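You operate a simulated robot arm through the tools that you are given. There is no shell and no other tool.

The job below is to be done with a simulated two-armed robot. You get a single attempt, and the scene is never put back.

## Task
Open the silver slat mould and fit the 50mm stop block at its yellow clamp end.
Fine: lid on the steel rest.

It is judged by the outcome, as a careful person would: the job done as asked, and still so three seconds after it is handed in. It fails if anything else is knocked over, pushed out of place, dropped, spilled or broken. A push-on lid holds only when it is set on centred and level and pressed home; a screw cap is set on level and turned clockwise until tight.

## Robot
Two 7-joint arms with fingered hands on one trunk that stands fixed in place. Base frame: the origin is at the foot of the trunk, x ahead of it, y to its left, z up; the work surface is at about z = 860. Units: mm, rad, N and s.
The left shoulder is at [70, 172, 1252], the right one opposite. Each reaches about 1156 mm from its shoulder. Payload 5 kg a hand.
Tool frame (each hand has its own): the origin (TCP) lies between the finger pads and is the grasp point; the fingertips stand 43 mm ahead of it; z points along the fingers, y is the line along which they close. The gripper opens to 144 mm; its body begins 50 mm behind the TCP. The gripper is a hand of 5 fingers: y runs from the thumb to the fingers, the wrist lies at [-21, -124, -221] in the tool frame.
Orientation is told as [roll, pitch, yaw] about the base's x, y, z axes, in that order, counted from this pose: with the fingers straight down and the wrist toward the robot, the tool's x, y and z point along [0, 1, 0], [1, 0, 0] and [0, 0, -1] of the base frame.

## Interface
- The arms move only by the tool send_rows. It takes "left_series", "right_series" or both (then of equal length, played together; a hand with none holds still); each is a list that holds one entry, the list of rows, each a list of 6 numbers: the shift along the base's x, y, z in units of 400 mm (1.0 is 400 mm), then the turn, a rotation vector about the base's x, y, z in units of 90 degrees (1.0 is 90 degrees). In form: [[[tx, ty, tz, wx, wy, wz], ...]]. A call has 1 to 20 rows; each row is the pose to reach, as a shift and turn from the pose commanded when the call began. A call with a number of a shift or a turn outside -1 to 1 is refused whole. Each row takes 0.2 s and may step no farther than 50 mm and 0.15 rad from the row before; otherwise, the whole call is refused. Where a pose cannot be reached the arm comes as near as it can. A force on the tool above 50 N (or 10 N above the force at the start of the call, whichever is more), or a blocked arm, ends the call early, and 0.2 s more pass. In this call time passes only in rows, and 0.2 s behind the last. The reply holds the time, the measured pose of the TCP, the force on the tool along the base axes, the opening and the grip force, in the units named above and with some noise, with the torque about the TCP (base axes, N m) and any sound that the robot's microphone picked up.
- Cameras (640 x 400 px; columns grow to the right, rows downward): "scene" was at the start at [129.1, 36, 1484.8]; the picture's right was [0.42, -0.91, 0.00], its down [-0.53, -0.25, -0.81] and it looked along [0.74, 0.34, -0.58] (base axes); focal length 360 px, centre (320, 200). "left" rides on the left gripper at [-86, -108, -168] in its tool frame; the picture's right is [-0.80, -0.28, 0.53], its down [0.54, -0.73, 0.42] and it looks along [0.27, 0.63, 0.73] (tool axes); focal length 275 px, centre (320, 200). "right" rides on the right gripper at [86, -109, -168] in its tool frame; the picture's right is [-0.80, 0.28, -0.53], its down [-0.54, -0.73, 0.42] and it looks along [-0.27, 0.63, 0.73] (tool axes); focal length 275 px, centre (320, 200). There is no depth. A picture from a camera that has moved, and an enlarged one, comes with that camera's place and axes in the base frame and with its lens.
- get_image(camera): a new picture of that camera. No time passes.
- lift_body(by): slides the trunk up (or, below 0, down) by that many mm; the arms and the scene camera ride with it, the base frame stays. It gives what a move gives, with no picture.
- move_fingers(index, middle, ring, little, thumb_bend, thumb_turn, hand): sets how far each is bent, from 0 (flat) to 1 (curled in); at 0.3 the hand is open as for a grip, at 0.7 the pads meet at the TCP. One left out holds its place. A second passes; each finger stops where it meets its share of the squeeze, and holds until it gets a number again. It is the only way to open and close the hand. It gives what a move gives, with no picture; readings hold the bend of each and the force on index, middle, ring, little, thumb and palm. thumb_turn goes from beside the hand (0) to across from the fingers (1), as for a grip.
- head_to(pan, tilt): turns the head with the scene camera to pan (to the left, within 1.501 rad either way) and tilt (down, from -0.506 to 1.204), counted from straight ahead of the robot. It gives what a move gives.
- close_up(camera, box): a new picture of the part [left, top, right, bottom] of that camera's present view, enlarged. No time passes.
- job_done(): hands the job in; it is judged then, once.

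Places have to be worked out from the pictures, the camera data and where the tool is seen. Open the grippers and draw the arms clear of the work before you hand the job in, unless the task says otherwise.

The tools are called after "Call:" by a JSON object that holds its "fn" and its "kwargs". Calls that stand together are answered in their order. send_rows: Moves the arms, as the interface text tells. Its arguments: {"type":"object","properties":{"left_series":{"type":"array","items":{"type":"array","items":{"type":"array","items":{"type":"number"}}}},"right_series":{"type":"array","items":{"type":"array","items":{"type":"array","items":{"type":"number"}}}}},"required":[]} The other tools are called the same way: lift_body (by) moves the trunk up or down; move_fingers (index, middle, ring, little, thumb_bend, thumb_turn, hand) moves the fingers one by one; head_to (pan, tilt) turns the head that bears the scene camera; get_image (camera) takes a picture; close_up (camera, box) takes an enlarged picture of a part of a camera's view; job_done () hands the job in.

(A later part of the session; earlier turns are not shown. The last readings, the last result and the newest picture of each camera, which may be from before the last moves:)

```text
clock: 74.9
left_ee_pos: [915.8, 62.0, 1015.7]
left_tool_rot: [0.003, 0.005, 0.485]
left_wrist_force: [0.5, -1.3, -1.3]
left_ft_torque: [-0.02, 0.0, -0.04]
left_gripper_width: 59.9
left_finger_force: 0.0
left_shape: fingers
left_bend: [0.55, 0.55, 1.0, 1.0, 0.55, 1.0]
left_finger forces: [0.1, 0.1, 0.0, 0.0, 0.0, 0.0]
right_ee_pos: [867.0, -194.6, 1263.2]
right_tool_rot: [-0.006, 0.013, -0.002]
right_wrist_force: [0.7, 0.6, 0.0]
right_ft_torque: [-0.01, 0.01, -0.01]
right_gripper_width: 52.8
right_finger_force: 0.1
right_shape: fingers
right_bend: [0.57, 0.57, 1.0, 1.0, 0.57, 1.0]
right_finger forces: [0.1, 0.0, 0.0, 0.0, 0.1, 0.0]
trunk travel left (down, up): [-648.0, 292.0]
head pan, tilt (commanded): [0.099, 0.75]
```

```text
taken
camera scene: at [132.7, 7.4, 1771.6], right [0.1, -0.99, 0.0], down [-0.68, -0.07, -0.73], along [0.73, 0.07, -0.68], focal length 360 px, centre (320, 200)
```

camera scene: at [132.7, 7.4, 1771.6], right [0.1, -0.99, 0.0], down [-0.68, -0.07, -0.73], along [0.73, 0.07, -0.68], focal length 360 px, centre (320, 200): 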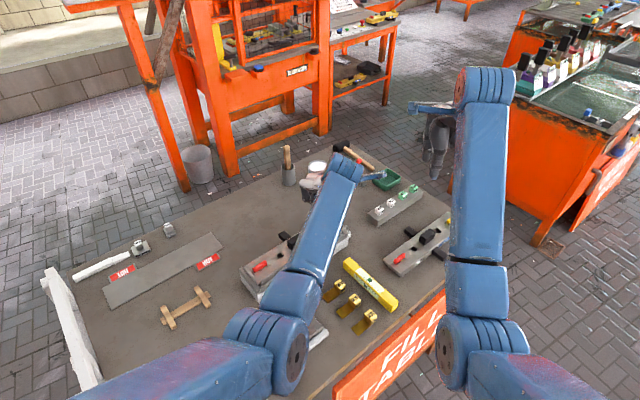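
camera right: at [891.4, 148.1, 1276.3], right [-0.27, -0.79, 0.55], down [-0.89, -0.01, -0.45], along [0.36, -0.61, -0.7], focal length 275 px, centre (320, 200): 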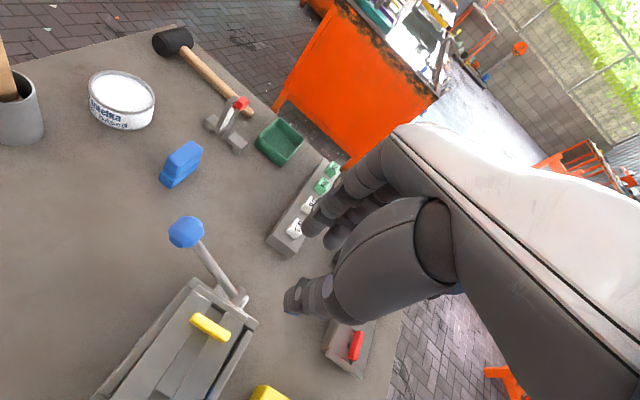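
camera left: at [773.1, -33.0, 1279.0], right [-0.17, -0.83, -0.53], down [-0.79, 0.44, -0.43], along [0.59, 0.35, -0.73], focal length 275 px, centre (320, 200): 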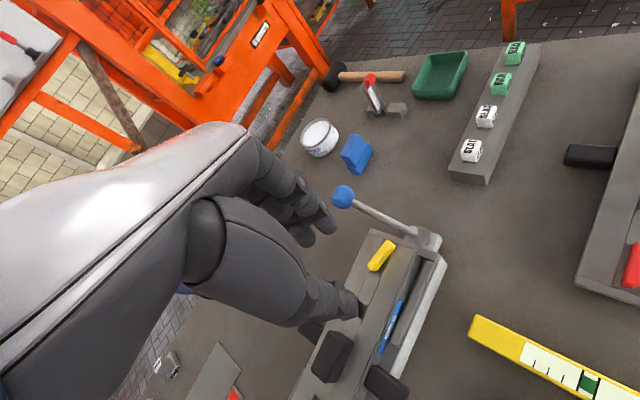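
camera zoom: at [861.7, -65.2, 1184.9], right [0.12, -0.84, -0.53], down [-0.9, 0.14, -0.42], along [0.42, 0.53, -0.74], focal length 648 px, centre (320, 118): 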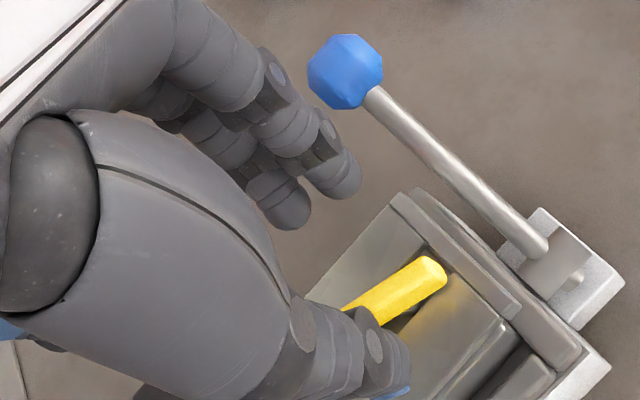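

One row was slightly too long; I resend with shorter steps.

Call:
{"fn": "send_rows", "kwargs": {"left_series": [[[0, 0, 0.08, 0, 0, -0.08], [-0.04, 0.03, 0.16, 0, 0, -0.16], [-0.1, 0.09, 0.22, 0, 0, -0.24], [-0.17, 0.16, 0.27, 0, 0, -0.31], [-0.24, 0.23, 0.32, 0, 0, -0.31], [-0.31, 0.3, 0.37, 0, 0, -0.31], [-0.38, 0.37, 0.42, 0, 0, -0.31], [-0.45, 0.44, 0.47, 0, 0, -0.31], [-0.52, 0.51, 0.52, 0, 0, -0.31], [-0.59, 0.58, 0.55, 0, 0, -0.31], [-0.66, 0.66, 0.57, 0, 0, -0.31], [-0.72, 0.74, 0.58, 0, 0, -0.31], [-0.77, 0.83, 0.58, 0, 0, -0.31], [-0.8, 0.9, 0.58, 0, 0, -0.31]]]}}

Call:
{"fn": "get_image", "kwargs": {"camera": "scene"}}

```text
clock: 77.9
left_ee_pos: [590.9, 418.2, 1251.2]
left_tool_rot: [-0.001, 0.01, -0.006]
left_wrist_force: [0.6, 0.4, 0.5]
left_ft_torque: [-0.03, -0.01, 0.0]
left_gripper_width: 60.2
left_finger_force: 0.0
left_shape: fingers
left_bend: [0.55, 0.55, 1.0, 1.0, 0.55, 1.0]
left_finger forces: [0.1, 0.1, 0.0, 0.0, 0.0, 0.0]
right_ee_pos: [865.1, -193.1, 1264.1]
right_tool_rot: [-0.007, 0.008, -0.002]
right_wrist_force: [0.0, 0.7, 0.5]
right_ft_torque: [-0.02, -0.05, -0.04]
right_gripper_width: 53.0
right_finger_force: 0.2
right_shape: fingers
right_bend: [0.57, 0.57, 1.0, 1.0, 0.57, 1.0]
right_finger forces: [0.0, 0.1, 0.0, 0.0, 0.1, 0.0]
trunk travel left (down, up): [-648.0, 292.0]
head pan, tilt (commanded): [0.099, 0.75]
```

```text
taken
camera scene: at [131.3, 9.1, 1771.7], right [0.1, -0.99, 0.0], down [-0.68, -0.07, -0.73], along [0.73, 0.07, -0.68], focal length 360 px, centre (320, 200)
```

scene: 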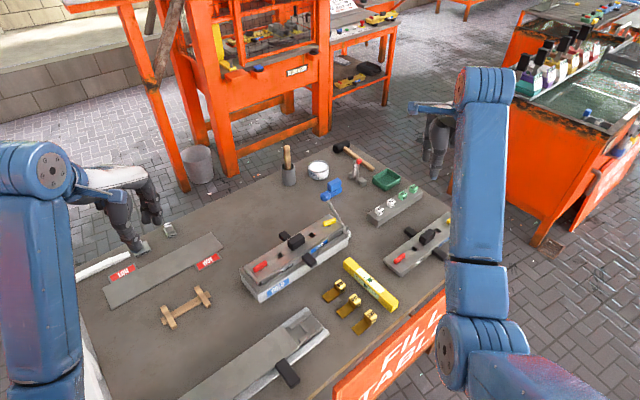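

Now the view is unobstructed, so I take sharp looks at the mould before returning.

Call:
{"fn": "close_up", "kwargs": {"camera": "scene", "box": [235, 195, 365, 305]}}

Call:
{"fn": "close_up", "kwargs": {"camera": "scene", "box": [300, 205, 360, 255]}}

Call:
{"fn": "close_up", "kwargs": {"camera": "scene", "box": [235, 245, 295, 295]}}

```text
3.64 times, centred on (300, 250) of scene
camera zoom: at [131.3, 9.1, 1771.7], right [0.1, -0.99, 0.0], down [-0.68, -0.07, -0.73], along [0.73, 0.07, -0.68], focal length 1309 px, centre (393, 18)
```

zoom: 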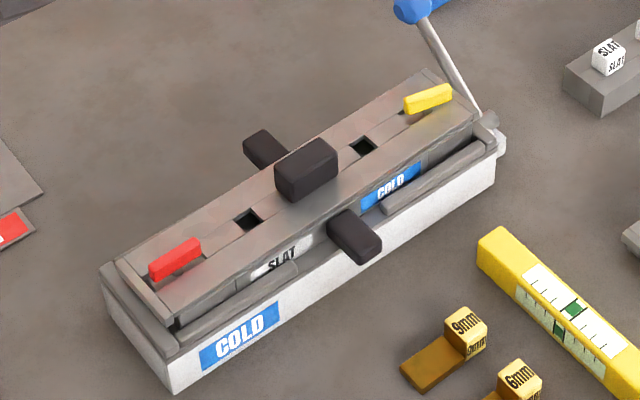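

```text
8.00 times, centred on (330, 230) of scene
camera zoom: at [131.3, 9.1, 1771.7], right [0.1, -0.99, 0.0], down [-0.68, -0.07, -0.73], along [0.73, 0.07, -0.68], focal length 2880 px, centre (240, -40)
```

zoom: 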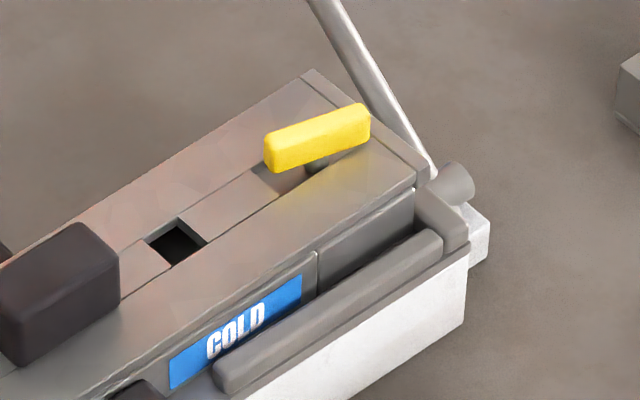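

```text
8.00 times, centred on (265, 270) of scene
camera zoom: at [131.3, 9.1, 1771.7], right [0.1, -0.99, 0.0], down [-0.68, -0.07, -0.73], along [0.73, 0.07, -0.68], focal length 2880 px, centre (760, -360)
```

zoom: 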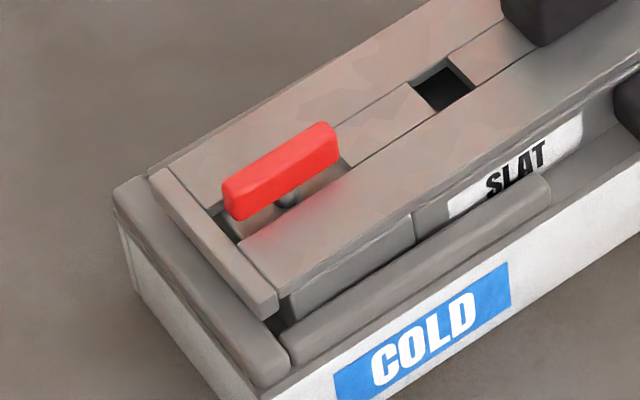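

Red is within 3–4° of its slot; yellow is still ≈15–19° short. I return by the path that kept the elbow out, arriving at yaw -45°.

Call:
{"fn": "send_rows", "kwargs": {"left_series": [[[0.067, -0.075, -0.02, 0, 0, -0.045], [0.134, -0.15, -0.04, 0, 0, -0.09], [0.201, -0.226, -0.06, 0, 0, -0.135], [0.268, -0.302, -0.08, 0, 0, -0.18], [0.335, -0.377, -0.1, 0, 0, -0.225], [0.402, -0.452, -0.13, 0, 0, -0.27], [0.47, -0.528, -0.16, 0, 0, -0.315], [0.537, -0.603, -0.18, 0, 0, -0.36], [0.604, -0.679, -0.21, 0, 0, -0.405], [0.671, -0.754, -0.23, 0, 0, -0.45], [0.738, -0.83, -0.25, 0, 0, -0.496], [0.805, -0.905, -0.275, 0, 0, -0.496]]]}}

Call:
{"fn": "send_rows", "kwargs": {"left_series": [[[0, 0, -0.1, 0, 0, 0], [0, 0, -0.2, 0, 0, 0], [0, 0, -0.3, 0, 0, 0]]]}}

Call:
{"fn": "send_rows", "kwargs": {"left_series": [[[0, 0, 0, 0, 0, 0.09], [0, 0, 0, 0, 0, 0.18], [0, 0, 0, 0, 0, 0.27], [0, 0, 0, 0, 0, 0.36], [0, 0, 0, 0, 0, 0.45], [0, 0, 0, 0, 0, 0.54], [0, 0, 0, 0, 0, 0.63], [0, 0, 0, 0, 0, 0.72], [0, 0, 0, 0, 0, 0.805]]]}}

Call:
{"fn": "get_image", "kwargs": {"camera": "scene"}}

Call:
{"fn": "close_up", "kwargs": {"camera": "left", "box": [220, 150, 420, 320]}}

```text
clock: 80.5
left_ee_pos: [919.1, 55.3, 1140.4]
left_tool_rot: [-0.001, 0.012, -0.783]
left_wrist_force: [0.2, 0.1, -0.4]
left_ft_torque: [0.0, 0.03, -0.02]
left_gripper_width: 59.9
left_finger_force: 0.0
left_shape: fingers
left_bend: [0.55, 0.55, 1.0, 1.0, 0.55, 1.0]
left_finger forces: [0.1, 0.0, 0.0, 0.0, 0.1, 0.1]
right_ee_pos: [868.4, -195.2, 1260.4]
right_tool_rot: [-0.003, 0.012, 0.001]
right_wrist_force: [-0.5, -0.8, -0.6]
right_ft_torque: [0.04, 0.02, -0.01]
right_gripper_width: 53.1
right_finger_force: 0.0
right_shape: fingers
right_bend: [0.57, 0.57, 1.0, 1.0, 0.57, 1.0]
right_finger forces: [0.0, 0.0, 0.0, 0.0, 0.0, 0.0]
trunk travel left (down, up): [-648.0, 292.0]
head pan, tilt (commanded): [0.099, 0.75]
```

```text
clock: 81.3
left_ee_pos: [918.8, 55.6, 1019.9]
left_tool_rot: [0.0, 0.008, -0.785]
left_wrist_force: [0.6, 0.2, 0.0]
left_ft_torque: [0.01, 0.02, 0.01]
left_gripper_width: 60.1
left_finger_force: 0.1
left_shape: fingers
left_bend: [0.55, 0.55, 1.0, 1.0, 0.55, 1.0]
left_finger forces: [0.0, 0.0, 0.0, 0.0, 0.0, 0.1]
right_ee_pos: [866.8, -195.2, 1261.2]
right_tool_rot: [-0.005, 0.012, -0.001]
right_wrist_force: [0.3, -0.7, 0.0]
right_ft_torque: [0.03, 0.05, 0.04]
right_gripper_width: 53.0
right_finger_force: 0.0
right_shape: fingers
right_bend: [0.57, 0.57, 1.0, 1.0, 0.57, 1.0]
right_finger forces: [0.1, 0.0, 0.0, 0.0, 0.0, 0.1]
trunk travel left (down, up): [-648.0, 292.0]
head pan, tilt (commanded): [0.099, 0.75]
```

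```text
clock: 83.3
left_ee_pos: [916.7, 54.5, 1020.6]
left_tool_rot: [-0.002, 0.008, 0.482]
left_wrist_force: [0.4, -0.8, 0.1]
left_ft_torque: [-0.03, -0.01, 0.0]
left_gripper_width: 60.0
left_finger_force: 0.1
left_shape: fingers
left_bend: [0.55, 0.55, 1.0, 1.0, 0.55, 1.0]
left_finger forces: [0.0, 0.0, 0.1, 0.1, 0.1, 0.1]
right_ee_pos: [866.0, -194.5, 1262.4]
right_tool_rot: [-0.006, 0.011, -0.002]
right_wrist_force: [-0.4, 0.0, 0.3]
right_ft_torque: [0.0, 0.03, -0.01]
right_gripper_width: 52.8
right_finger_force: 0.1
right_shape: fingers
right_bend: [0.57, 0.57, 1.0, 1.0, 0.57, 1.0]
right_finger forces: [0.0, 0.0, 0.0, 0.1, 0.0, 0.1]
trunk travel left (down, up): [-648.0, 292.0]
head pan, tilt (commanded): [0.099, 0.75]
```

```text
taken
camera scene: at [132.5, 6.0, 1771.7], right [0.1, -0.99, 0.0], down [-0.68, -0.07, -0.73], along [0.73, 0.07, -0.68], focal length 360 px, centre (320, 200)
```

scene: 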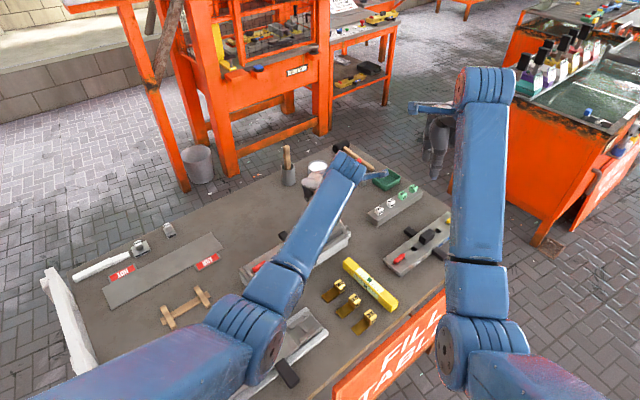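

```text
2.35 times, centred on (320, 235) of left
camera zoom: at [862.8, -71.8, 1188.2], right [0.11, -0.84, -0.53], down [-0.9, 0.14, -0.42], along [0.43, 0.52, -0.74], focal length 648 px, centre (320, 118)
```

zoom: 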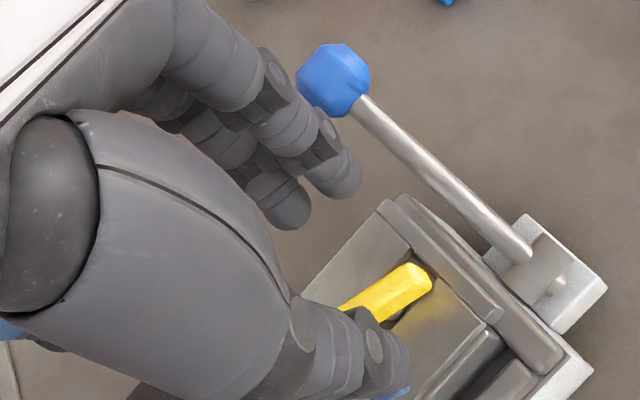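

Tracking is good at yaw 0.48 with the elbow out, and the bar sits under the finger gap just as it did for the red one. I lower and pinch.

Call:
{"fn": "send_rows", "kwargs": {"left_series": [[[-0.002, 0.004, -0.03, 0, 0, 0], [-0.003, 0.005, -0.05, 0, 0, 0], [-0.003, 0.005, -0.068, 0, 0, 0]]]}}

Call:
{"fn": "move_fingers", "kwargs": {"hand": "left", "index": 0.77, "middle": 0.77, "thumb_bend": 0.77}}

Call:
{"fn": "close_up", "kwargs": {"camera": "left", "box": [220, 150, 420, 320]}}

```text
clock: 84.1
left_ee_pos: [915.4, 56.6, 992.9]
left_tool_rot: [-0.002, 0.01, 0.479]
left_wrist_force: [0.0, -1.1, -0.3]
left_ft_torque: [-0.02, 0.02, -0.03]
left_gripper_width: 59.8
left_finger_force: 0.0
left_shape: fingers
left_bend: [0.55, 0.55, 1.0, 1.0, 0.55, 1.0]
left_finger forces: [0.0, 0.0, 0.0, 0.0, 0.0, 0.0]
right_ee_pos: [866.7, -194.5, 1262.6]
right_tool_rot: [-0.005, 0.009, -0.002]
right_wrist_force: [0.4, -1.0, -0.1]
right_ft_torque: [0.0, -0.03, 0.07]
right_gripper_width: 53.1
right_finger_force: 0.1
right_shape: fingers
right_bend: [0.57, 0.57, 1.0, 1.0, 0.57, 1.0]
right_finger forces: [0.1, 0.0, 0.1, 0.0, 0.0, 0.0]
trunk travel left (down, up): [-648.0, 292.0]
head pan, tilt (commanded): [0.099, 0.75]
```

```text
clock: 85.1
left_ee_pos: [916.0, 56.3, 992.2]
left_tool_rot: [0.0, 0.011, 0.479]
left_wrist_force: [-3.9, 1.5, -0.8]
left_ft_torque: [0.11, 0.1, 0.02]
left_gripper_width: 12.8
left_finger_force: 16.3
left_shape: fingers
left_bend: [0.72, 0.73, 1.0, 1.0, 0.68, 1.0]
left_finger forces: [7.2, 7.4, 0.0, 0.1, 18.3, 0.0]
right_ee_pos: [867.0, -194.4, 1262.2]
right_tool_rot: [-0.005, 0.01, -0.002]
right_wrist_force: [0.6, -0.5, 0.9]
right_ft_torque: [-0.01, -0.03, 0.01]
right_gripper_width: 52.8
right_finger_force: 0.0
right_shape: fingers
right_bend: [0.57, 0.57, 1.0, 1.0, 0.57, 1.0]
right_finger forces: [0.0, 0.0, 0.1, 0.1, 0.0, 0.0]
trunk travel left (down, up): [-648.0, 292.0]
head pan, tilt (commanded): [0.099, 0.75]
```

```text
2.35 times, centred on (320, 235) of left
camera zoom: at [861.5, -69.9, 1160.6], right [0.11, -0.84, -0.53], down [-0.9, 0.14, -0.42], along [0.43, 0.52, -0.74], focal length 648 px, centre (320, 118)
```

zoom: 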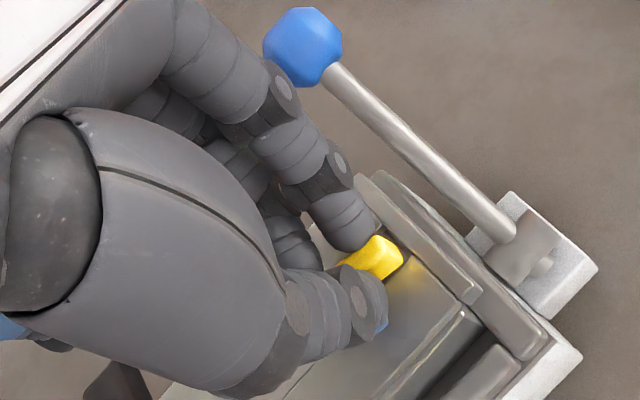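

Held evenly. I turn it the remaining ≈20°.

Call:
{"fn": "send_rows", "kwargs": {"left_series": [[[0, 0, 0, 0, 0, 0.05], [0, 0, 0, 0, 0, 0.1], [0, 0, 0, 0, 0, 0.15], [0, 0, 0, 0, 0, 0.19], [0, 0, 0, 0, 0, 0.225]]]}}

Call:
{"fn": "close_up", "kwargs": {"camera": "left", "box": [220, 150, 420, 320]}}

```text
clock: 86.3
left_ee_pos: [916.8, 56.9, 993.6]
left_tool_rot: [-0.001, 0.011, 0.836]
left_wrist_force: [-4.7, 7.0, 0.7]
left_ft_torque: [0.44, 0.15, -0.26]
left_gripper_width: 12.0
left_finger_force: 18.4
left_shape: fingers
left_bend: [0.73, 0.73, 1.0, 1.0, 0.68, 1.0]
left_finger forces: [5.4, 15.0, 0.0, 0.0, 16.6, 0.0]
right_ee_pos: [866.5, -194.0, 1263.0]
right_tool_rot: [-0.006, 0.011, -0.001]
right_wrist_force: [0.1, 0.0, -0.3]
right_ft_torque: [0.03, 0.03, 0.04]
right_gripper_width: 53.4
right_finger_force: 0.1
right_shape: fingers
right_bend: [0.57, 0.57, 1.0, 1.0, 0.57, 1.0]
right_finger forces: [0.0, 0.1, 0.1, 0.0, 0.0, 0.0]
trunk travel left (down, up): [-648.0, 292.0]
head pan, tilt (commanded): [0.099, 0.75]
```

```text
2.35 times, centred on (320, 235) of left
camera zoom: at [909.1, -80.1, 1161.5], right [0.4, -0.75, -0.53], down [-0.89, -0.18, -0.42], along [0.22, 0.64, -0.74], focal length 648 px, centre (320, 118)
```

zoom: 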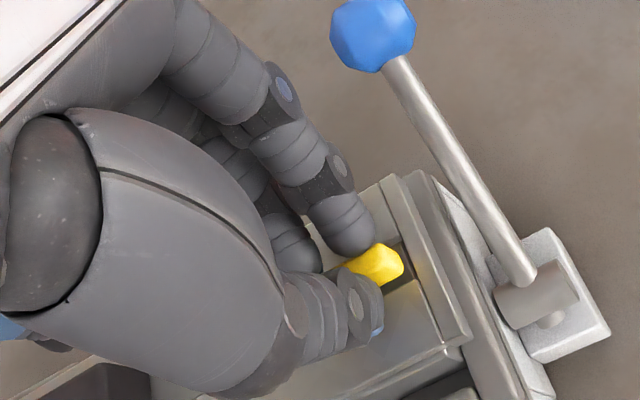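

The rising torque shows the bar has come to its stop. I release, rise a bit, and look.

Call:
{"fn": "move_fingers", "kwargs": {"hand": "left", "index": 0.55, "middle": 0.55, "thumb_bend": 0.55}}

Call:
{"fn": "send_rows", "kwargs": {"left_series": [[[0, 0, 0.05, 0, 0, 0], [0, 0, 0.12, 0, 0, -0.04], [-0.02, 0, 0.18, 0, 0, -0.12], [-0.04, 0, 0.24, 0, 0, -0.2], [-0.06, 0, 0.28, 0, 0, -0.28], [-0.08, 0, 0.3, 0, 0, -0.36]]]}}

Call:
{"fn": "get_image", "kwargs": {"camera": "left"}}

Call:
{"fn": "close_up", "kwargs": {"camera": "left", "box": [330, 200, 470, 320]}}

```text
clock: 87.3
left_ee_pos: [917.0, 56.0, 992.7]
left_tool_rot: [-0.001, 0.01, 0.833]
left_wrist_force: [0.2, -0.6, 1.1]
left_ft_torque: [0.02, 0.02, 0.03]
left_gripper_width: 59.9
left_finger_force: 0.0
left_shape: fingers
left_bend: [0.55, 0.55, 1.0, 1.0, 0.55, 1.0]
left_finger forces: [0.0, 0.0, 0.0, 0.1, 0.0, 0.0]
right_ee_pos: [867.1, -194.3, 1262.1]
right_tool_rot: [-0.006, 0.011, -0.001]
right_wrist_force: [0.2, 0.1, -0.8]
right_ft_torque: [0.02, 0.04, 0.0]
right_gripper_width: 52.8
right_finger_force: 0.1
right_shape: fingers
right_bend: [0.57, 0.57, 1.0, 1.0, 0.57, 1.0]
right_finger forces: [0.0, 0.1, 0.0, 0.0, 0.0, 0.0]
trunk travel left (down, up): [-648.0, 292.0]
head pan, tilt (commanded): [0.099, 0.75]
```

```text
clock: 88.7
left_ee_pos: [883.2, 58.1, 1114.3]
left_tool_rot: [0.0, 0.011, 0.266]
left_wrist_force: [0.0, -0.6, -0.4]
left_ft_torque: [-0.03, -0.01, 0.02]
left_gripper_width: 59.8
left_finger_force: 0.1
left_shape: fingers
left_bend: [0.55, 0.55, 1.0, 1.0, 0.55, 1.0]
left_finger forces: [0.0, 0.0, 0.0, 0.1, 0.0, 0.1]
right_ee_pos: [866.3, -194.2, 1262.1]
right_tool_rot: [-0.007, 0.009, -0.002]
right_wrist_force: [-0.4, 0.8, -0.4]
right_ft_torque: [0.0, 0.0, 0.03]
right_gripper_width: 52.6
right_finger_force: 0.0
right_shape: fingers
right_bend: [0.57, 0.57, 1.0, 1.0, 0.57, 1.0]
right_finger forces: [0.0, 0.0, 0.0, 0.0, 0.1, 0.0]
trunk travel left (down, up): [-648.0, 292.0]
head pan, tilt (commanded): [0.099, 0.75]
```

```text
taken
camera left: at [803.5, -54.3, 1282.0], right [-0.07, -0.85, -0.53], down [-0.85, 0.33, -0.42], along [0.53, 0.42, -0.74], focal length 275 px, centre (320, 200)
```

left: 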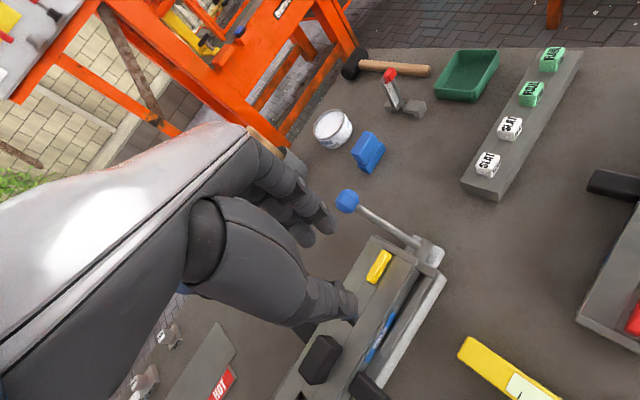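

```text
3.33 times, centred on (400, 260) of left
camera zoom: at [803.5, -54.3, 1282.0], right [-0.07, -0.85, -0.53], down [-0.85, 0.33, -0.42], along [0.53, 0.42, -0.74], focal length 918 px, centre (53, 0)
```

zoom: 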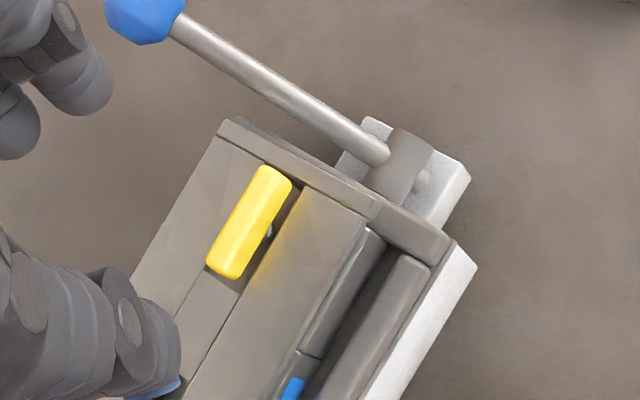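

Both clamps now lie lengthwise in their slots. I turn the left hand to yaw -45° above the lid's handle at about [817,151], to grip it by its two ends.

Call:
{"fn": "send_rows", "kwargs": {"left_series": [[[-0.02, 0.03, 0.02, 0, 0, -0.084], [-0.04, 0.06, 0.02, 0, 0, -0.168], [-0.06, 0.09, 0.02, 0, 0, -0.252], [-0.08, 0.12, 0.02, 0, 0, -0.336], [-0.1, 0.15, 0.02, 0, -0.005, -0.42], [-0.12, 0.18, 0.02, 0, -0.007, -0.504], [-0.14, 0.21, 0.02, 0, -0.007, -0.588], [-0.165, 0.2325, 0.0, 0, -0.007, -0.669]]]}}

Call:
{"fn": "move_fingers", "kwargs": {"hand": "left", "index": 0.46, "middle": 0.46, "ring": 0.46, "little": 0.46, "thumb_bend": 0.46}}

Call:
{"fn": "get_image", "kwargs": {"camera": "left"}}

Call:
{"fn": "get_image", "kwargs": {"camera": "scene"}}

```text
clock: 90.5
left_ee_pos: [816.9, 150.7, 1111.9]
left_tool_rot: [-0.001, -0.001, -0.784]
left_wrist_force: [-0.3, -0.5, 0.1]
left_ft_torque: [0.01, -0.02, 0.0]
left_gripper_width: 59.6
left_finger_force: 0.1
left_shape: fingers
left_bend: [0.55, 0.55, 1.0, 1.0, 0.55, 1.0]
left_finger forces: [0.0, 0.0, 0.0, 0.0, 0.1, 0.1]
right_ee_pos: [866.8, -193.9, 1262.1]
right_tool_rot: [-0.007, 0.009, -0.001]
right_wrist_force: [0.3, -0.2, 0.5]
right_ft_torque: [-0.02, 0.0, 0.01]
right_gripper_width: 52.8
right_finger_force: 0.0
right_shape: fingers
right_bend: [0.57, 0.57, 1.0, 1.0, 0.57, 1.0]
right_finger forces: [0.1, 0.1, 0.0, 0.0, 0.0, 0.0]
trunk travel left (down, up): [-648.0, 292.0]
head pan, tilt (commanded): [0.099, 0.75]
```

```text
clock: 91.5
left_ee_pos: [818.3, 149.0, 1113.5]
left_tool_rot: [0.003, 0.001, -0.786]
left_wrist_force: [0.3, 0.0, 0.3]
left_ft_torque: [0.01, 0.01, 0.03]
left_gripper_width: 92.2
left_finger_force: 0.1
left_shape: fingers
left_bend: [0.46, 0.46, 0.46, 0.46, 0.46, 1.0]
left_finger forces: [0.1, 0.0, 0.1, 0.0, 0.0, 0.1]
right_ee_pos: [867.1, -194.9, 1261.8]
right_tool_rot: [-0.007, 0.011, -0.001]
right_wrist_force: [0.6, 0.5, 0.9]
right_ft_torque: [0.01, -0.01, 0.0]
right_gripper_width: 53.1
right_finger_force: 0.1
right_shape: fingers
right_bend: [0.57, 0.57, 1.0, 1.0, 0.57, 1.0]
right_finger forces: [0.0, 0.1, 0.1, 0.0, 0.0, 0.0]
trunk travel left (down, up): [-648.0, 292.0]
head pan, tilt (commanded): [0.099, 0.75]
```

```text
taken
camera left: at [680.7, 165.4, 1280.3], right [-0.76, -0.36, -0.53], down [-0.13, 0.9, -0.42], along [0.63, -0.25, -0.73], focal length 275 px, centre (320, 200)
```

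left: 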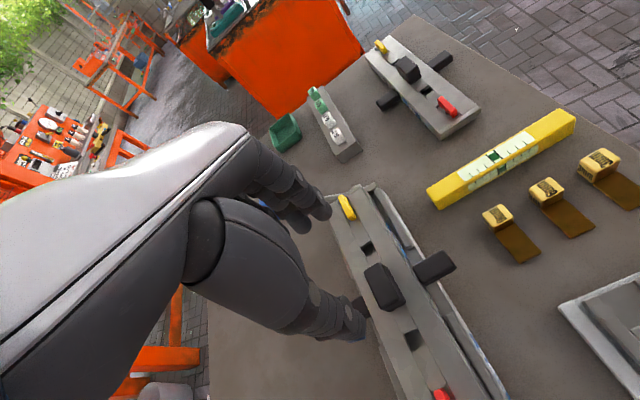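

```text
taken
camera scene: at [132.3, 6.9, 1771.7], right [0.1, -0.99, 0.0], down [-0.68, -0.07, -0.73], along [0.73, 0.07, -0.68], focal length 360 px, centre (320, 200)
```

scene: 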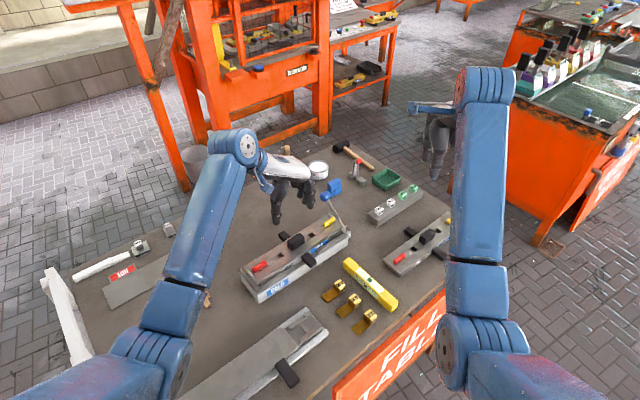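

Call:
{"fn": "close_up", "kwargs": {"camera": "left", "box": [330, 190, 480, 400]}}

Call:
{"fn": "close_up", "kwargs": {"camera": "scene", "box": [235, 195, 365, 305]}}

```text
1.90 times, centred on (405, 295) of left
camera zoom: at [680.7, 165.4, 1280.3], right [-0.76, -0.36, -0.53], down [-0.13, 0.9, -0.42], along [0.63, -0.25, -0.73], focal length 524 px, centre (158, 19)
```

zoom: 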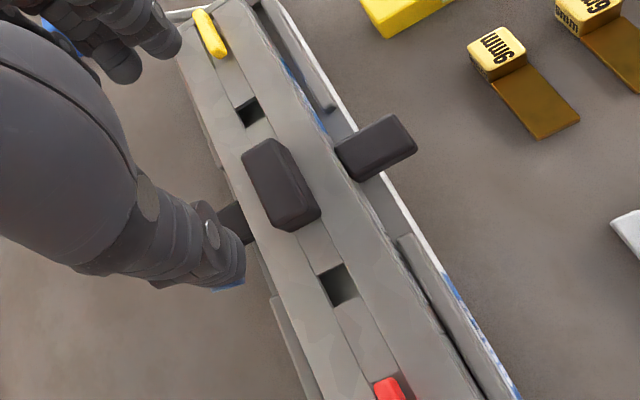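

```text
3.64 times, centred on (300, 250) of scene
camera zoom: at [132.3, 6.9, 1771.7], right [0.1, -0.99, 0.0], down [-0.68, -0.07, -0.73], along [0.73, 0.07, -0.68], focal length 1309 px, centre (393, 18)
```

zoom: 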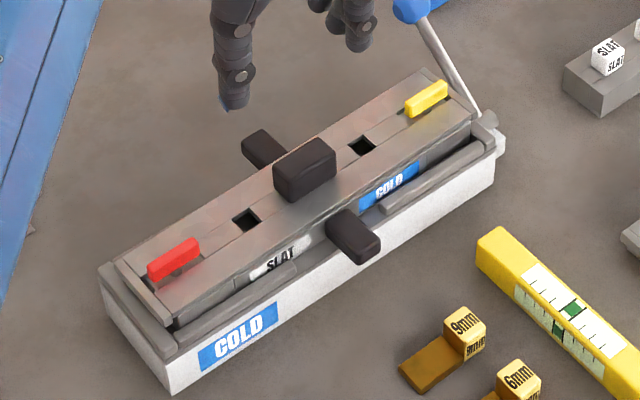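

Handle and holes put the lid's centre at about [817,151]. I descend with the open hand around the handle's ends, stopping with fingertips a little above the lid.

Call:
{"fn": "send_rows", "kwargs": {"left_series": [[[-0.002, 0.003, -0.09, 0, 0, 0], [-0.002, 0.004, -0.18, 0, 0, 0], [-0.002, 0.004, -0.24, 0, 0, 0], [-0.002, 0.004, -0.28, 0, 0, 0]]]}}

Call:
{"fn": "close_up", "kwargs": {"camera": "left", "box": [220, 130, 420, 320]}}

Call:
{"fn": "close_up", "kwargs": {"camera": "scene", "box": [235, 175, 365, 285]}}

```text
clock: 92.5
left_ee_pos: [817.5, 151.6, 1000.3]
left_tool_rot: [0.003, 0.0, -0.783]
left_wrist_force: [-0.2, 0.9, 0.5]
left_ft_torque: [-0.03, 0.03, 0.01]
left_gripper_width: 92.4
left_finger_force: 0.1
left_shape: fingers
left_bend: [0.46, 0.46, 0.46, 0.46, 0.46, 1.0]
left_finger forces: [0.0, 0.0, 0.0, 0.0, 0.0, 0.1]
right_ee_pos: [866.5, -195.3, 1261.4]
right_tool_rot: [-0.005, 0.011, -0.001]
right_wrist_force: [-0.1, -0.2, -0.4]
right_ft_torque: [0.02, -0.02, -0.02]
right_gripper_width: 52.7
right_finger_force: 0.1
right_shape: fingers
right_bend: [0.57, 0.57, 1.0, 1.0, 0.57, 1.0]
right_finger forces: [0.0, 0.0, 0.1, 0.0, 0.0, 0.0]
trunk travel left (down, up): [-648.0, 292.0]
head pan, tilt (commanded): [0.099, 0.75]
```

```text
2.11 times, centred on (320, 225) of left
camera zoom: at [680.0, 166.7, 1168.0], right [-0.76, -0.36, -0.54], down [-0.13, 0.9, -0.42], along [0.63, -0.25, -0.73], focal length 580 px, centre (320, 147)
```

zoom: 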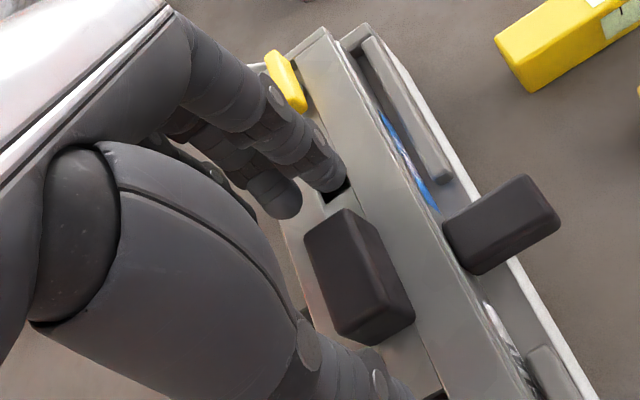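

```text
3.64 times, centred on (300, 230) of scene
camera zoom: at [132.5, 7.3, 1771.7], right [0.1, -0.99, 0.0], down [-0.68, -0.07, -0.73], along [0.73, 0.07, -0.68], focal length 1309 px, centre (393, 91)
```

zoom: 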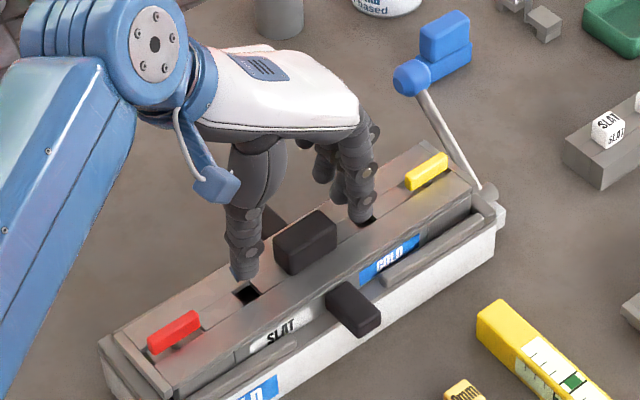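

The handle sits nicely between thumb and fingers, about 4 mm toward the fingers. I shift slightly, lower 6 mm and close all fingers on its ends.

Call:
{"fn": "send_rows", "kwargs": {"left_series": [[[0.004, -0.004, -0.008, 0, 0, 0], [0.006, -0.006, -0.016, 0, 0, 0]]]}}

Call:
{"fn": "move_fingers", "kwargs": {"hand": "left", "index": 0.72, "middle": 0.72, "ring": 0.72, "little": 0.46, "thumb_bend": 0.72}}

Call:
{"fn": "close_up", "kwargs": {"camera": "left", "box": [220, 130, 420, 320]}}

Call:
{"fn": "close_up", "kwargs": {"camera": "scene", "box": [235, 175, 365, 285]}}

```text
clock: 93.1
left_ee_pos: [819.5, 148.2, 993.8]
left_tool_rot: [0.002, 0.0, -0.783]
left_wrist_force: [-0.2, -0.1, 1.2]
left_ft_torque: [-0.03, -0.02, 0.01]
left_gripper_width: 92.2
left_finger_force: 0.0
left_shape: fingers
left_bend: [0.46, 0.46, 0.46, 0.46, 0.46, 1.0]
left_finger forces: [0.0, 0.0, 0.0, 0.0, 0.0, 0.1]
right_ee_pos: [866.9, -194.8, 1262.4]
right_tool_rot: [-0.007, 0.01, 0.0]
right_wrist_force: [-0.3, -0.3, -0.5]
right_ft_torque: [0.0, -0.01, 0.0]
right_gripper_width: 52.8
right_finger_force: 0.0
right_shape: fingers
right_bend: [0.57, 0.57, 1.0, 1.0, 0.57, 1.0]
right_finger forces: [0.0, 0.1, 0.0, 0.0, 0.0, 0.1]
trunk travel left (down, up): [-648.0, 292.0]
head pan, tilt (commanded): [0.099, 0.75]
```

```text
clock: 94.1
left_ee_pos: [818.9, 148.0, 993.9]
left_tool_rot: [-0.002, 0.0, -0.783]
left_wrist_force: [-0.8, 0.3, 1.3]
left_ft_torque: [-0.07, 0.0, 0.03]
left_gripper_width: 51.2
left_finger_force: 16.4
left_shape: fingers
left_bend: [0.57, 0.71, 0.72, 0.46, 0.61, 1.0]
left_finger forces: [10.8, 6.1, 0.0, 0.0, 15.7, 0.0]
right_ee_pos: [865.4, -194.7, 1261.9]
right_tool_rot: [-0.005, 0.008, -0.002]
right_wrist_force: [0.3, 0.6, 0.3]
right_ft_torque: [0.0, 0.05, -0.02]
right_gripper_width: 52.9
right_finger_force: 0.1
right_shape: fingers
right_bend: [0.57, 0.57, 1.0, 1.0, 0.57, 1.0]
right_finger forces: [0.0, 0.0, 0.0, 0.1, 0.1, 0.1]
trunk travel left (down, up): [-648.0, 292.0]
head pan, tilt (commanded): [0.099, 0.75]
```

```text
2.11 times, centred on (320, 225) of left
camera zoom: at [682.1, 164.1, 1161.2], right [-0.76, -0.36, -0.53], down [-0.13, 0.9, -0.42], along [0.63, -0.25, -0.73], focal length 580 px, centre (320, 147)
```

zoom: 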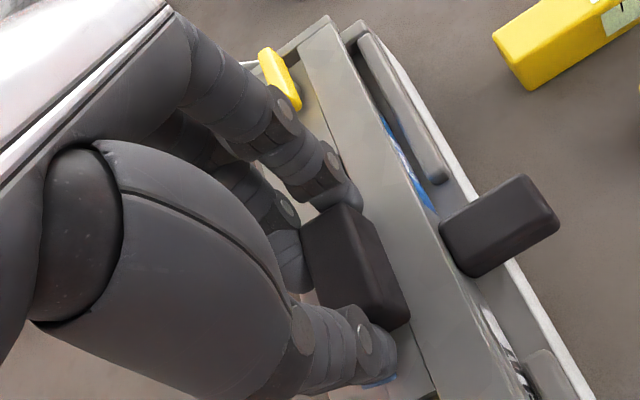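

```text
3.64 times, centred on (300, 230) of scene
camera zoom: at [132.6, 7.2, 1771.6], right [0.1, -0.99, 0.0], down [-0.68, -0.07, -0.73], along [0.73, 0.07, -0.68], focal length 1309 px, centre (393, 91)
```

zoom: 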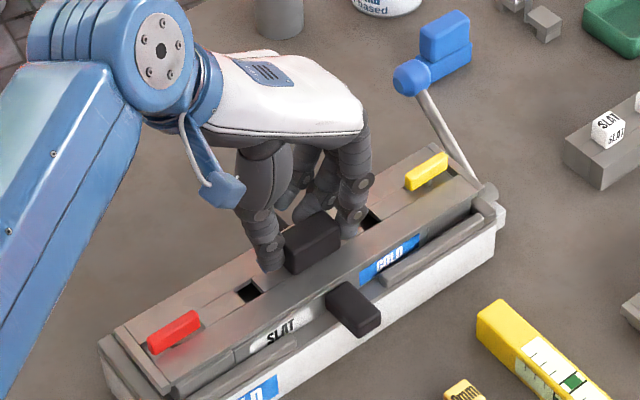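

The index is on the handle's end, but the middle finger slipped past its far side, so the hand is ≈10 mm too far along +n. I open, shift 10 mm back, and close again.

Call:
{"fn": "move_fingers", "kwargs": {"hand": "left", "index": 0.46, "middle": 0.46, "ring": 0.46, "little": 0.46, "thumb_bend": 0.46}}

Call:
{"fn": "send_rows", "kwargs": {"left_series": [[[-0.009, -0.009, 0.0, 0, 0, 0], [-0.018, -0.018, 0.0, 0, 0, 0]]]}}

Call:
{"fn": "move_fingers", "kwargs": {"hand": "left", "index": 0.7, "middle": 0.7, "ring": 0.46, "little": 0.46, "thumb_bend": 0.7}}

Call:
{"fn": "close_up", "kwargs": {"camera": "left", "box": [220, 130, 420, 320]}}

Call:
{"fn": "close_up", "kwargs": {"camera": "scene", "box": [235, 175, 365, 285]}}

```text
clock: 95.1
left_ee_pos: [819.7, 148.5, 994.0]
left_tool_rot: [0.002, -0.001, -0.784]
left_wrist_force: [-0.2, 0.1, -0.7]
left_ft_torque: [-0.01, -0.01, 0.02]
left_gripper_width: 92.4
left_finger_force: 0.0
left_shape: fingers
left_bend: [0.46, 0.46, 0.46, 0.46, 0.46, 1.0]
left_finger forces: [0.1, 0.1, 0.1, 0.1, 0.0, 0.0]
right_ee_pos: [866.8, -195.1, 1262.4]
right_tool_rot: [-0.006, 0.009, -0.002]
right_wrist_force: [0.0, 0.4, 0.5]
right_ft_torque: [0.0, 0.0, 0.0]
right_gripper_width: 53.0
right_finger_force: 0.0
right_shape: fingers
right_bend: [0.57, 0.57, 1.0, 1.0, 0.57, 1.0]
right_finger forces: [0.0, 0.1, 0.1, 0.1, 0.1, 0.0]
trunk travel left (down, up): [-648.0, 292.0]
head pan, tilt (commanded): [0.099, 0.75]
```

```text
clock: 95.7
left_ee_pos: [811.6, 141.6, 994.9]
left_tool_rot: [0.002, -0.001, -0.785]
left_wrist_force: [0.5, -0.2, -0.6]
left_ft_torque: [0.0, 0.0, -0.02]
left_gripper_width: 92.1
left_finger_force: 0.0
left_shape: fingers
left_bend: [0.46, 0.46, 0.46, 0.46, 0.46, 1.0]
left_finger forces: [0.1, 0.0, 0.0, 0.1, 0.1, 0.0]
right_ee_pos: [865.0, -194.6, 1261.7]
right_tool_rot: [-0.004, 0.009, 0.0]
right_wrist_force: [-0.3, -0.2, 0.1]
right_ft_torque: [-0.04, 0.03, 0.0]
right_gripper_width: 52.9
right_finger_force: 0.1
right_shape: fingers
right_bend: [0.57, 0.57, 1.0, 1.0, 0.57, 1.0]
right_finger forces: [0.0, 0.0, 0.0, 0.1, 0.0, 0.0]
trunk travel left (down, up): [-648.0, 292.0]
head pan, tilt (commanded): [0.099, 0.75]
```

```text
clock: 96.7
left_ee_pos: [811.7, 141.2, 994.4]
left_tool_rot: [0.001, 0.001, -0.784]
left_wrist_force: [0.1, -0.8, -1.2]
left_ft_torque: [0.03, 0.01, -0.02]
left_gripper_width: 51.2
left_finger_force: 17.9
left_shape: fingers
left_bend: [0.59, 0.61, 0.46, 0.46, 0.59, 1.0]
left_finger forces: [8.5, 9.7, 0.0, 0.1, 18.2, 0.0]
right_ee_pos: [866.2, -195.1, 1262.5]
right_tool_rot: [-0.004, 0.012, -0.002]
right_wrist_force: [-0.1, 0.5, -0.3]
right_ft_torque: [0.04, -0.01, -0.03]
right_gripper_width: 53.1
right_finger_force: 0.0
right_shape: fingers
right_bend: [0.57, 0.57, 1.0, 1.0, 0.57, 1.0]
right_finger forces: [0.0, 0.1, 0.0, 0.1, 0.0, 0.0]
trunk travel left (down, up): [-648.0, 292.0]
head pan, tilt (commanded): [0.099, 0.75]
```

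```text
2.11 times, centred on (320, 225) of left
camera zoom: at [674.8, 156.2, 1161.8], right [-0.76, -0.36, -0.53], down [-0.13, 0.9, -0.42], along [0.63, -0.25, -0.73], focal length 580 px, centre (320, 147)
```

zoom: 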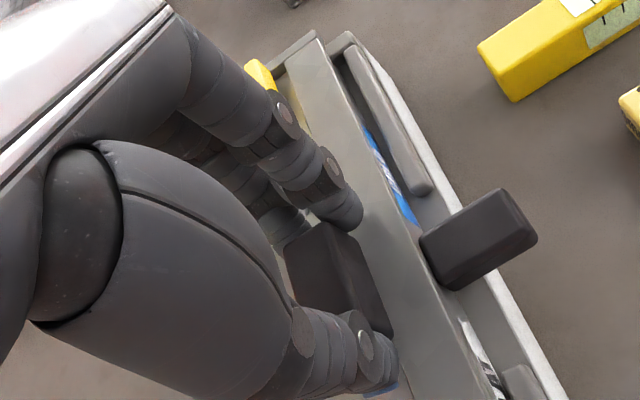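

```text
3.64 times, centred on (300, 230) of scene
camera zoom: at [132.4, 6.9, 1771.7], right [0.1, -0.99, 0.0], down [-0.68, -0.07, -0.73], along [0.73, 0.07, -0.68], focal length 1309 px, centre (393, 91)
```

zoom: 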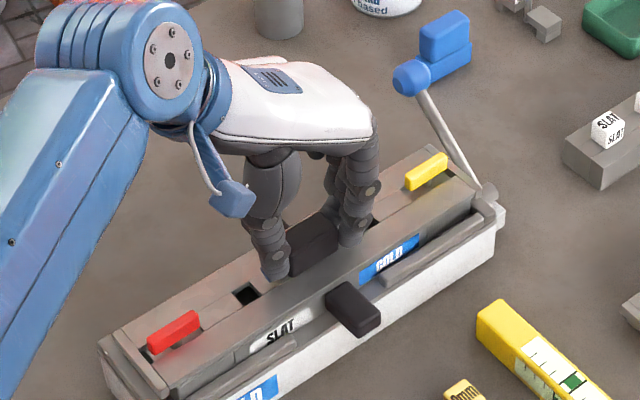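

Now index, middle and thumb bear evenly (8.5/9.7/18 N) on the handle's ends. I lift slowly by 8 mm and read the load.

Call:
{"fn": "send_rows", "kwargs": {"left_series": [[[0, 0, 0.006, 0, 0, 0], [0, 0, 0.012, 0, 0, 0], [0, 0, 0.02, 0, 0, 0]]]}}

Call:
{"fn": "close_up", "kwargs": {"camera": "scene", "box": [235, 175, 365, 285]}}

```text
clock: 97.5
left_ee_pos: [811.8, 142.1, 1003.3]
left_tool_rot: [0.0, 0.0, -0.782]
left_wrist_force: [-0.8, -0.2, -3.2]
left_ft_torque: [-0.02, 0.04, -0.11]
left_gripper_width: 41.9
left_finger_force: 17.1
left_shape: fingers
left_bend: [0.64, 0.6, 0.46, 0.46, 0.6, 1.0]
left_finger forces: [9.0, 10.4, 0.0, 0.0, 14.3, 0.0]
right_ee_pos: [867.2, -194.8, 1262.3]
right_tool_rot: [-0.005, 0.01, -0.001]
right_wrist_force: [-0.8, -0.5, -0.2]
right_ft_torque: [0.02, -0.01, 0.01]
right_gripper_width: 52.9
right_finger_force: 0.0
right_shape: fingers
right_bend: [0.57, 0.57, 1.0, 1.0, 0.57, 1.0]
right_finger forces: [0.1, 0.0, 0.0, 0.0, 0.1, 0.1]
trunk travel left (down, up): [-648.0, 292.0]
head pan, tilt (commanded): [0.099, 0.75]
```

```text
3.64 times, centred on (300, 230) of scene
camera zoom: at [132.7, 6.9, 1771.6], right [0.1, -0.99, 0.0], down [-0.68, -0.07, -0.73], along [0.73, 0.07, -0.68], focal length 1309 px, centre (393, 91)
```

zoom: 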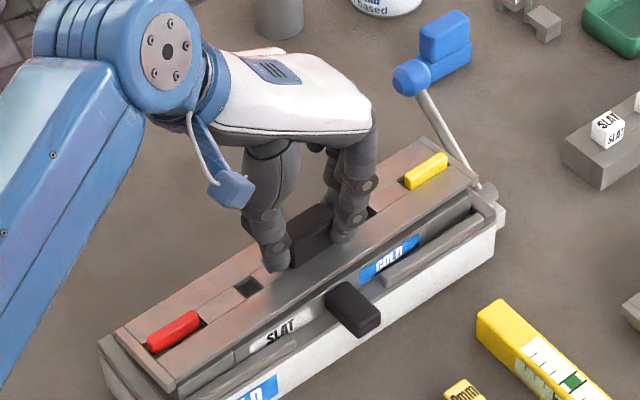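

Call:
{"fn": "close_up", "kwargs": {"camera": "left", "box": [220, 130, 420, 320]}}

Call:
{"fn": "get_image", "kwargs": {"camera": "left"}}

Call:
{"fn": "close_up", "kwargs": {"camera": "scene", "box": [265, 190, 335, 250]}}

```text
2.11 times, centred on (320, 225) of left
camera zoom: at [675.3, 156.4, 1169.9], right [-0.76, -0.36, -0.53], down [-0.13, 0.9, -0.42], along [0.63, -0.25, -0.73], focal length 580 px, centre (320, 147)
```

zoom: 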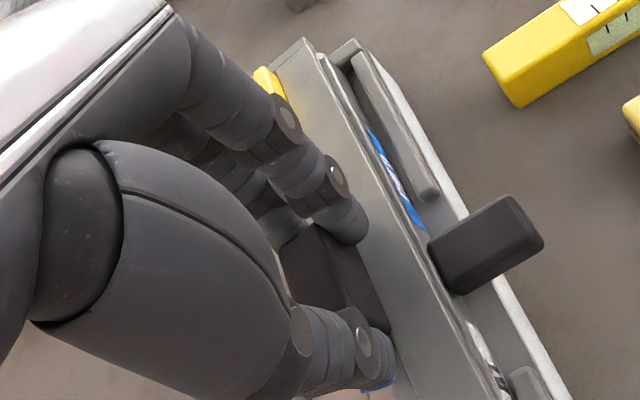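

```text
taken
camera left: at [675.3, 156.4, 1169.9], right [-0.76, -0.36, -0.53], down [-0.13, 0.9, -0.42], along [0.63, -0.25, -0.73], focal length 275 px, centre (320, 200)
```

left: 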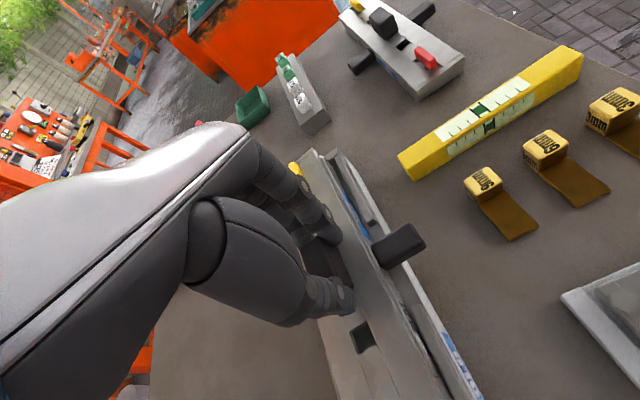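

```text
6.67 times, centred on (300, 220) of scene
camera zoom: at [132.7, 6.9, 1771.6], right [0.1, -0.99, 0.0], down [-0.68, -0.07, -0.73], along [0.73, 0.07, -0.68], focal length 2400 px, centre (453, 67)
```

zoom: 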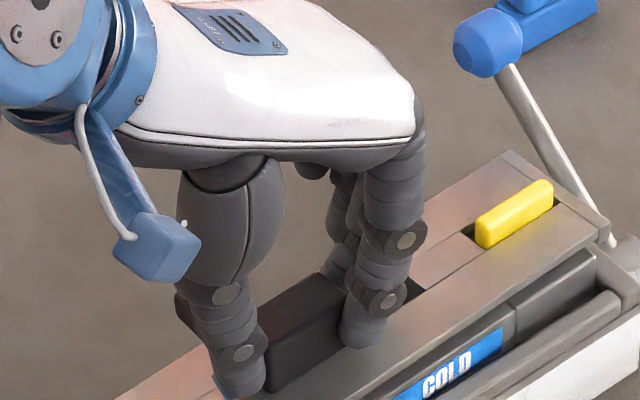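

The lid lifts easily (about 3 N) and clears the bars, but the index now rests on the handle's near corner. I set the lid back down, open, shift 4 mm toward +n, and regrip squarely.

Call:
{"fn": "send_rows", "kwargs": {"left_series": [[[0, 0, -0.008, 0, 0, 0], [0, 0, -0.015, 0, 0, 0], [0, 0, -0.021, 0, 0, 0]]]}}

Call:
{"fn": "move_fingers", "kwargs": {"hand": "left", "index": 0.46, "middle": 0.46, "ring": 0.46, "little": 0.46, "thumb_bend": 0.46}}

Call:
{"fn": "send_rows", "kwargs": {"left_series": [[[0.008, 0.008, 0.0, 0, 0, 0]]]}}

Call:
{"fn": "close_up", "kwargs": {"camera": "scene", "box": [235, 175, 365, 285]}}

Call:
{"fn": "close_up", "kwargs": {"camera": "left", "box": [220, 130, 420, 320]}}

```text
clock: 98.3
left_ee_pos: [811.6, 142.4, 994.2]
left_tool_rot: [0.001, -0.003, -0.784]
left_wrist_force: [-0.6, -0.7, -1.0]
left_ft_torque: [-0.12, -0.18, -0.15]
left_gripper_width: 41.7
left_finger_force: 18.0
left_shape: fingers
left_bend: [0.64, 0.6, 0.46, 0.46, 0.6, 1.0]
left_finger forces: [9.7, 11.6, 0.0, 0.0, 14.8, 0.0]
right_ee_pos: [865.4, -195.2, 1261.9]
right_tool_rot: [-0.006, 0.009, -0.001]
right_wrist_force: [0.4, 0.0, -1.1]
right_ft_torque: [0.0, -0.01, -0.01]
right_gripper_width: 52.9
right_finger_force: 0.0
right_shape: fingers
right_bend: [0.57, 0.57, 1.0, 1.0, 0.57, 1.0]
right_finger forces: [0.0, 0.1, 0.0, 0.1, 0.0, 0.1]
trunk travel left (down, up): [-648.0, 292.0]
head pan, tilt (commanded): [0.099, 0.75]
```

```text
clock: 99.3
left_ee_pos: [811.7, 142.0, 994.3]
left_tool_rot: [0.0, 0.001, -0.784]
left_wrist_force: [0.1, -0.2, -0.5]
left_ft_torque: [-0.01, 0.02, -0.06]
left_gripper_width: 92.5
left_finger_force: 0.0
left_shape: fingers
left_bend: [0.46, 0.46, 0.46, 0.46, 0.46, 1.0]
left_finger forces: [0.0, 0.0, 0.0, 0.0, 0.1, 0.1]
right_ee_pos: [867.9, -194.5, 1261.5]
right_tool_rot: [-0.005, 0.011, -0.002]
right_wrist_force: [0.1, 0.8, 0.8]
right_ft_torque: [-0.02, 0.02, 0.02]
right_gripper_width: 52.9
right_finger_force: 0.0
right_shape: fingers
right_bend: [0.57, 0.57, 1.0, 1.0, 0.57, 1.0]
right_finger forces: [0.1, 0.0, 0.0, 0.0, 0.0, 0.0]
trunk travel left (down, up): [-648.0, 292.0]
head pan, tilt (commanded): [0.099, 0.75]
```

```text
clock: 99.7
left_ee_pos: [815.0, 145.5, 994.0]
left_tool_rot: [0.0, 0.001, -0.785]
left_wrist_force: [-0.5, 1.0, -0.4]
left_ft_torque: [0.02, 0.04, 0.02]
left_gripper_width: 92.2
left_finger_force: 0.1
left_shape: fingers
left_bend: [0.46, 0.46, 0.46, 0.46, 0.46, 1.0]
left_finger forces: [0.0, 0.1, 0.1, 0.0, 0.0, 0.1]
right_ee_pos: [867.7, -194.9, 1263.0]
right_tool_rot: [-0.006, 0.01, -0.003]
right_wrist_force: [-0.1, -0.4, 0.4]
right_ft_torque: [0.03, -0.01, 0.03]
right_gripper_width: 52.5
right_finger_force: 0.2
right_shape: fingers
right_bend: [0.57, 0.57, 1.0, 1.0, 0.57, 1.0]
right_finger forces: [0.0, 0.0, 0.1, 0.0, 0.0, 0.2]
trunk travel left (down, up): [-648.0, 292.0]
head pan, tilt (commanded): [0.099, 0.75]
```

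```text
3.64 times, centred on (300, 230) of scene
camera zoom: at [132.5, 7.3, 1771.6], right [0.1, -0.99, 0.0], down [-0.68, -0.07, -0.73], along [0.73, 0.07, -0.68], focal length 1309 px, centre (393, 91)
```

zoom: 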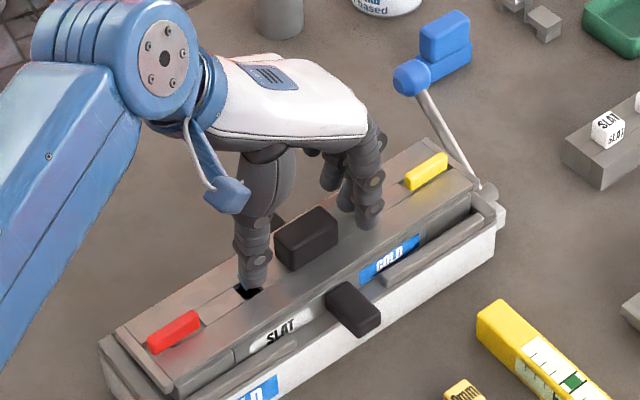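

```text
2.11 times, centred on (320, 225) of left
camera zoom: at [678.5, 160.3, 1161.3], right [-0.76, -0.36, -0.53], down [-0.13, 0.9, -0.42], along [0.63, -0.25, -0.73], focal length 580 px, centre (320, 147)
```

zoom: 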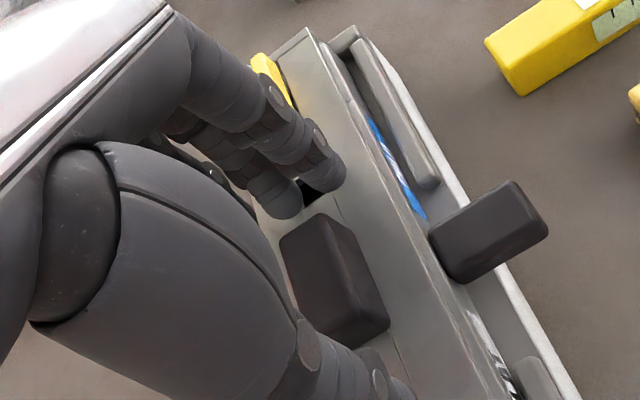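

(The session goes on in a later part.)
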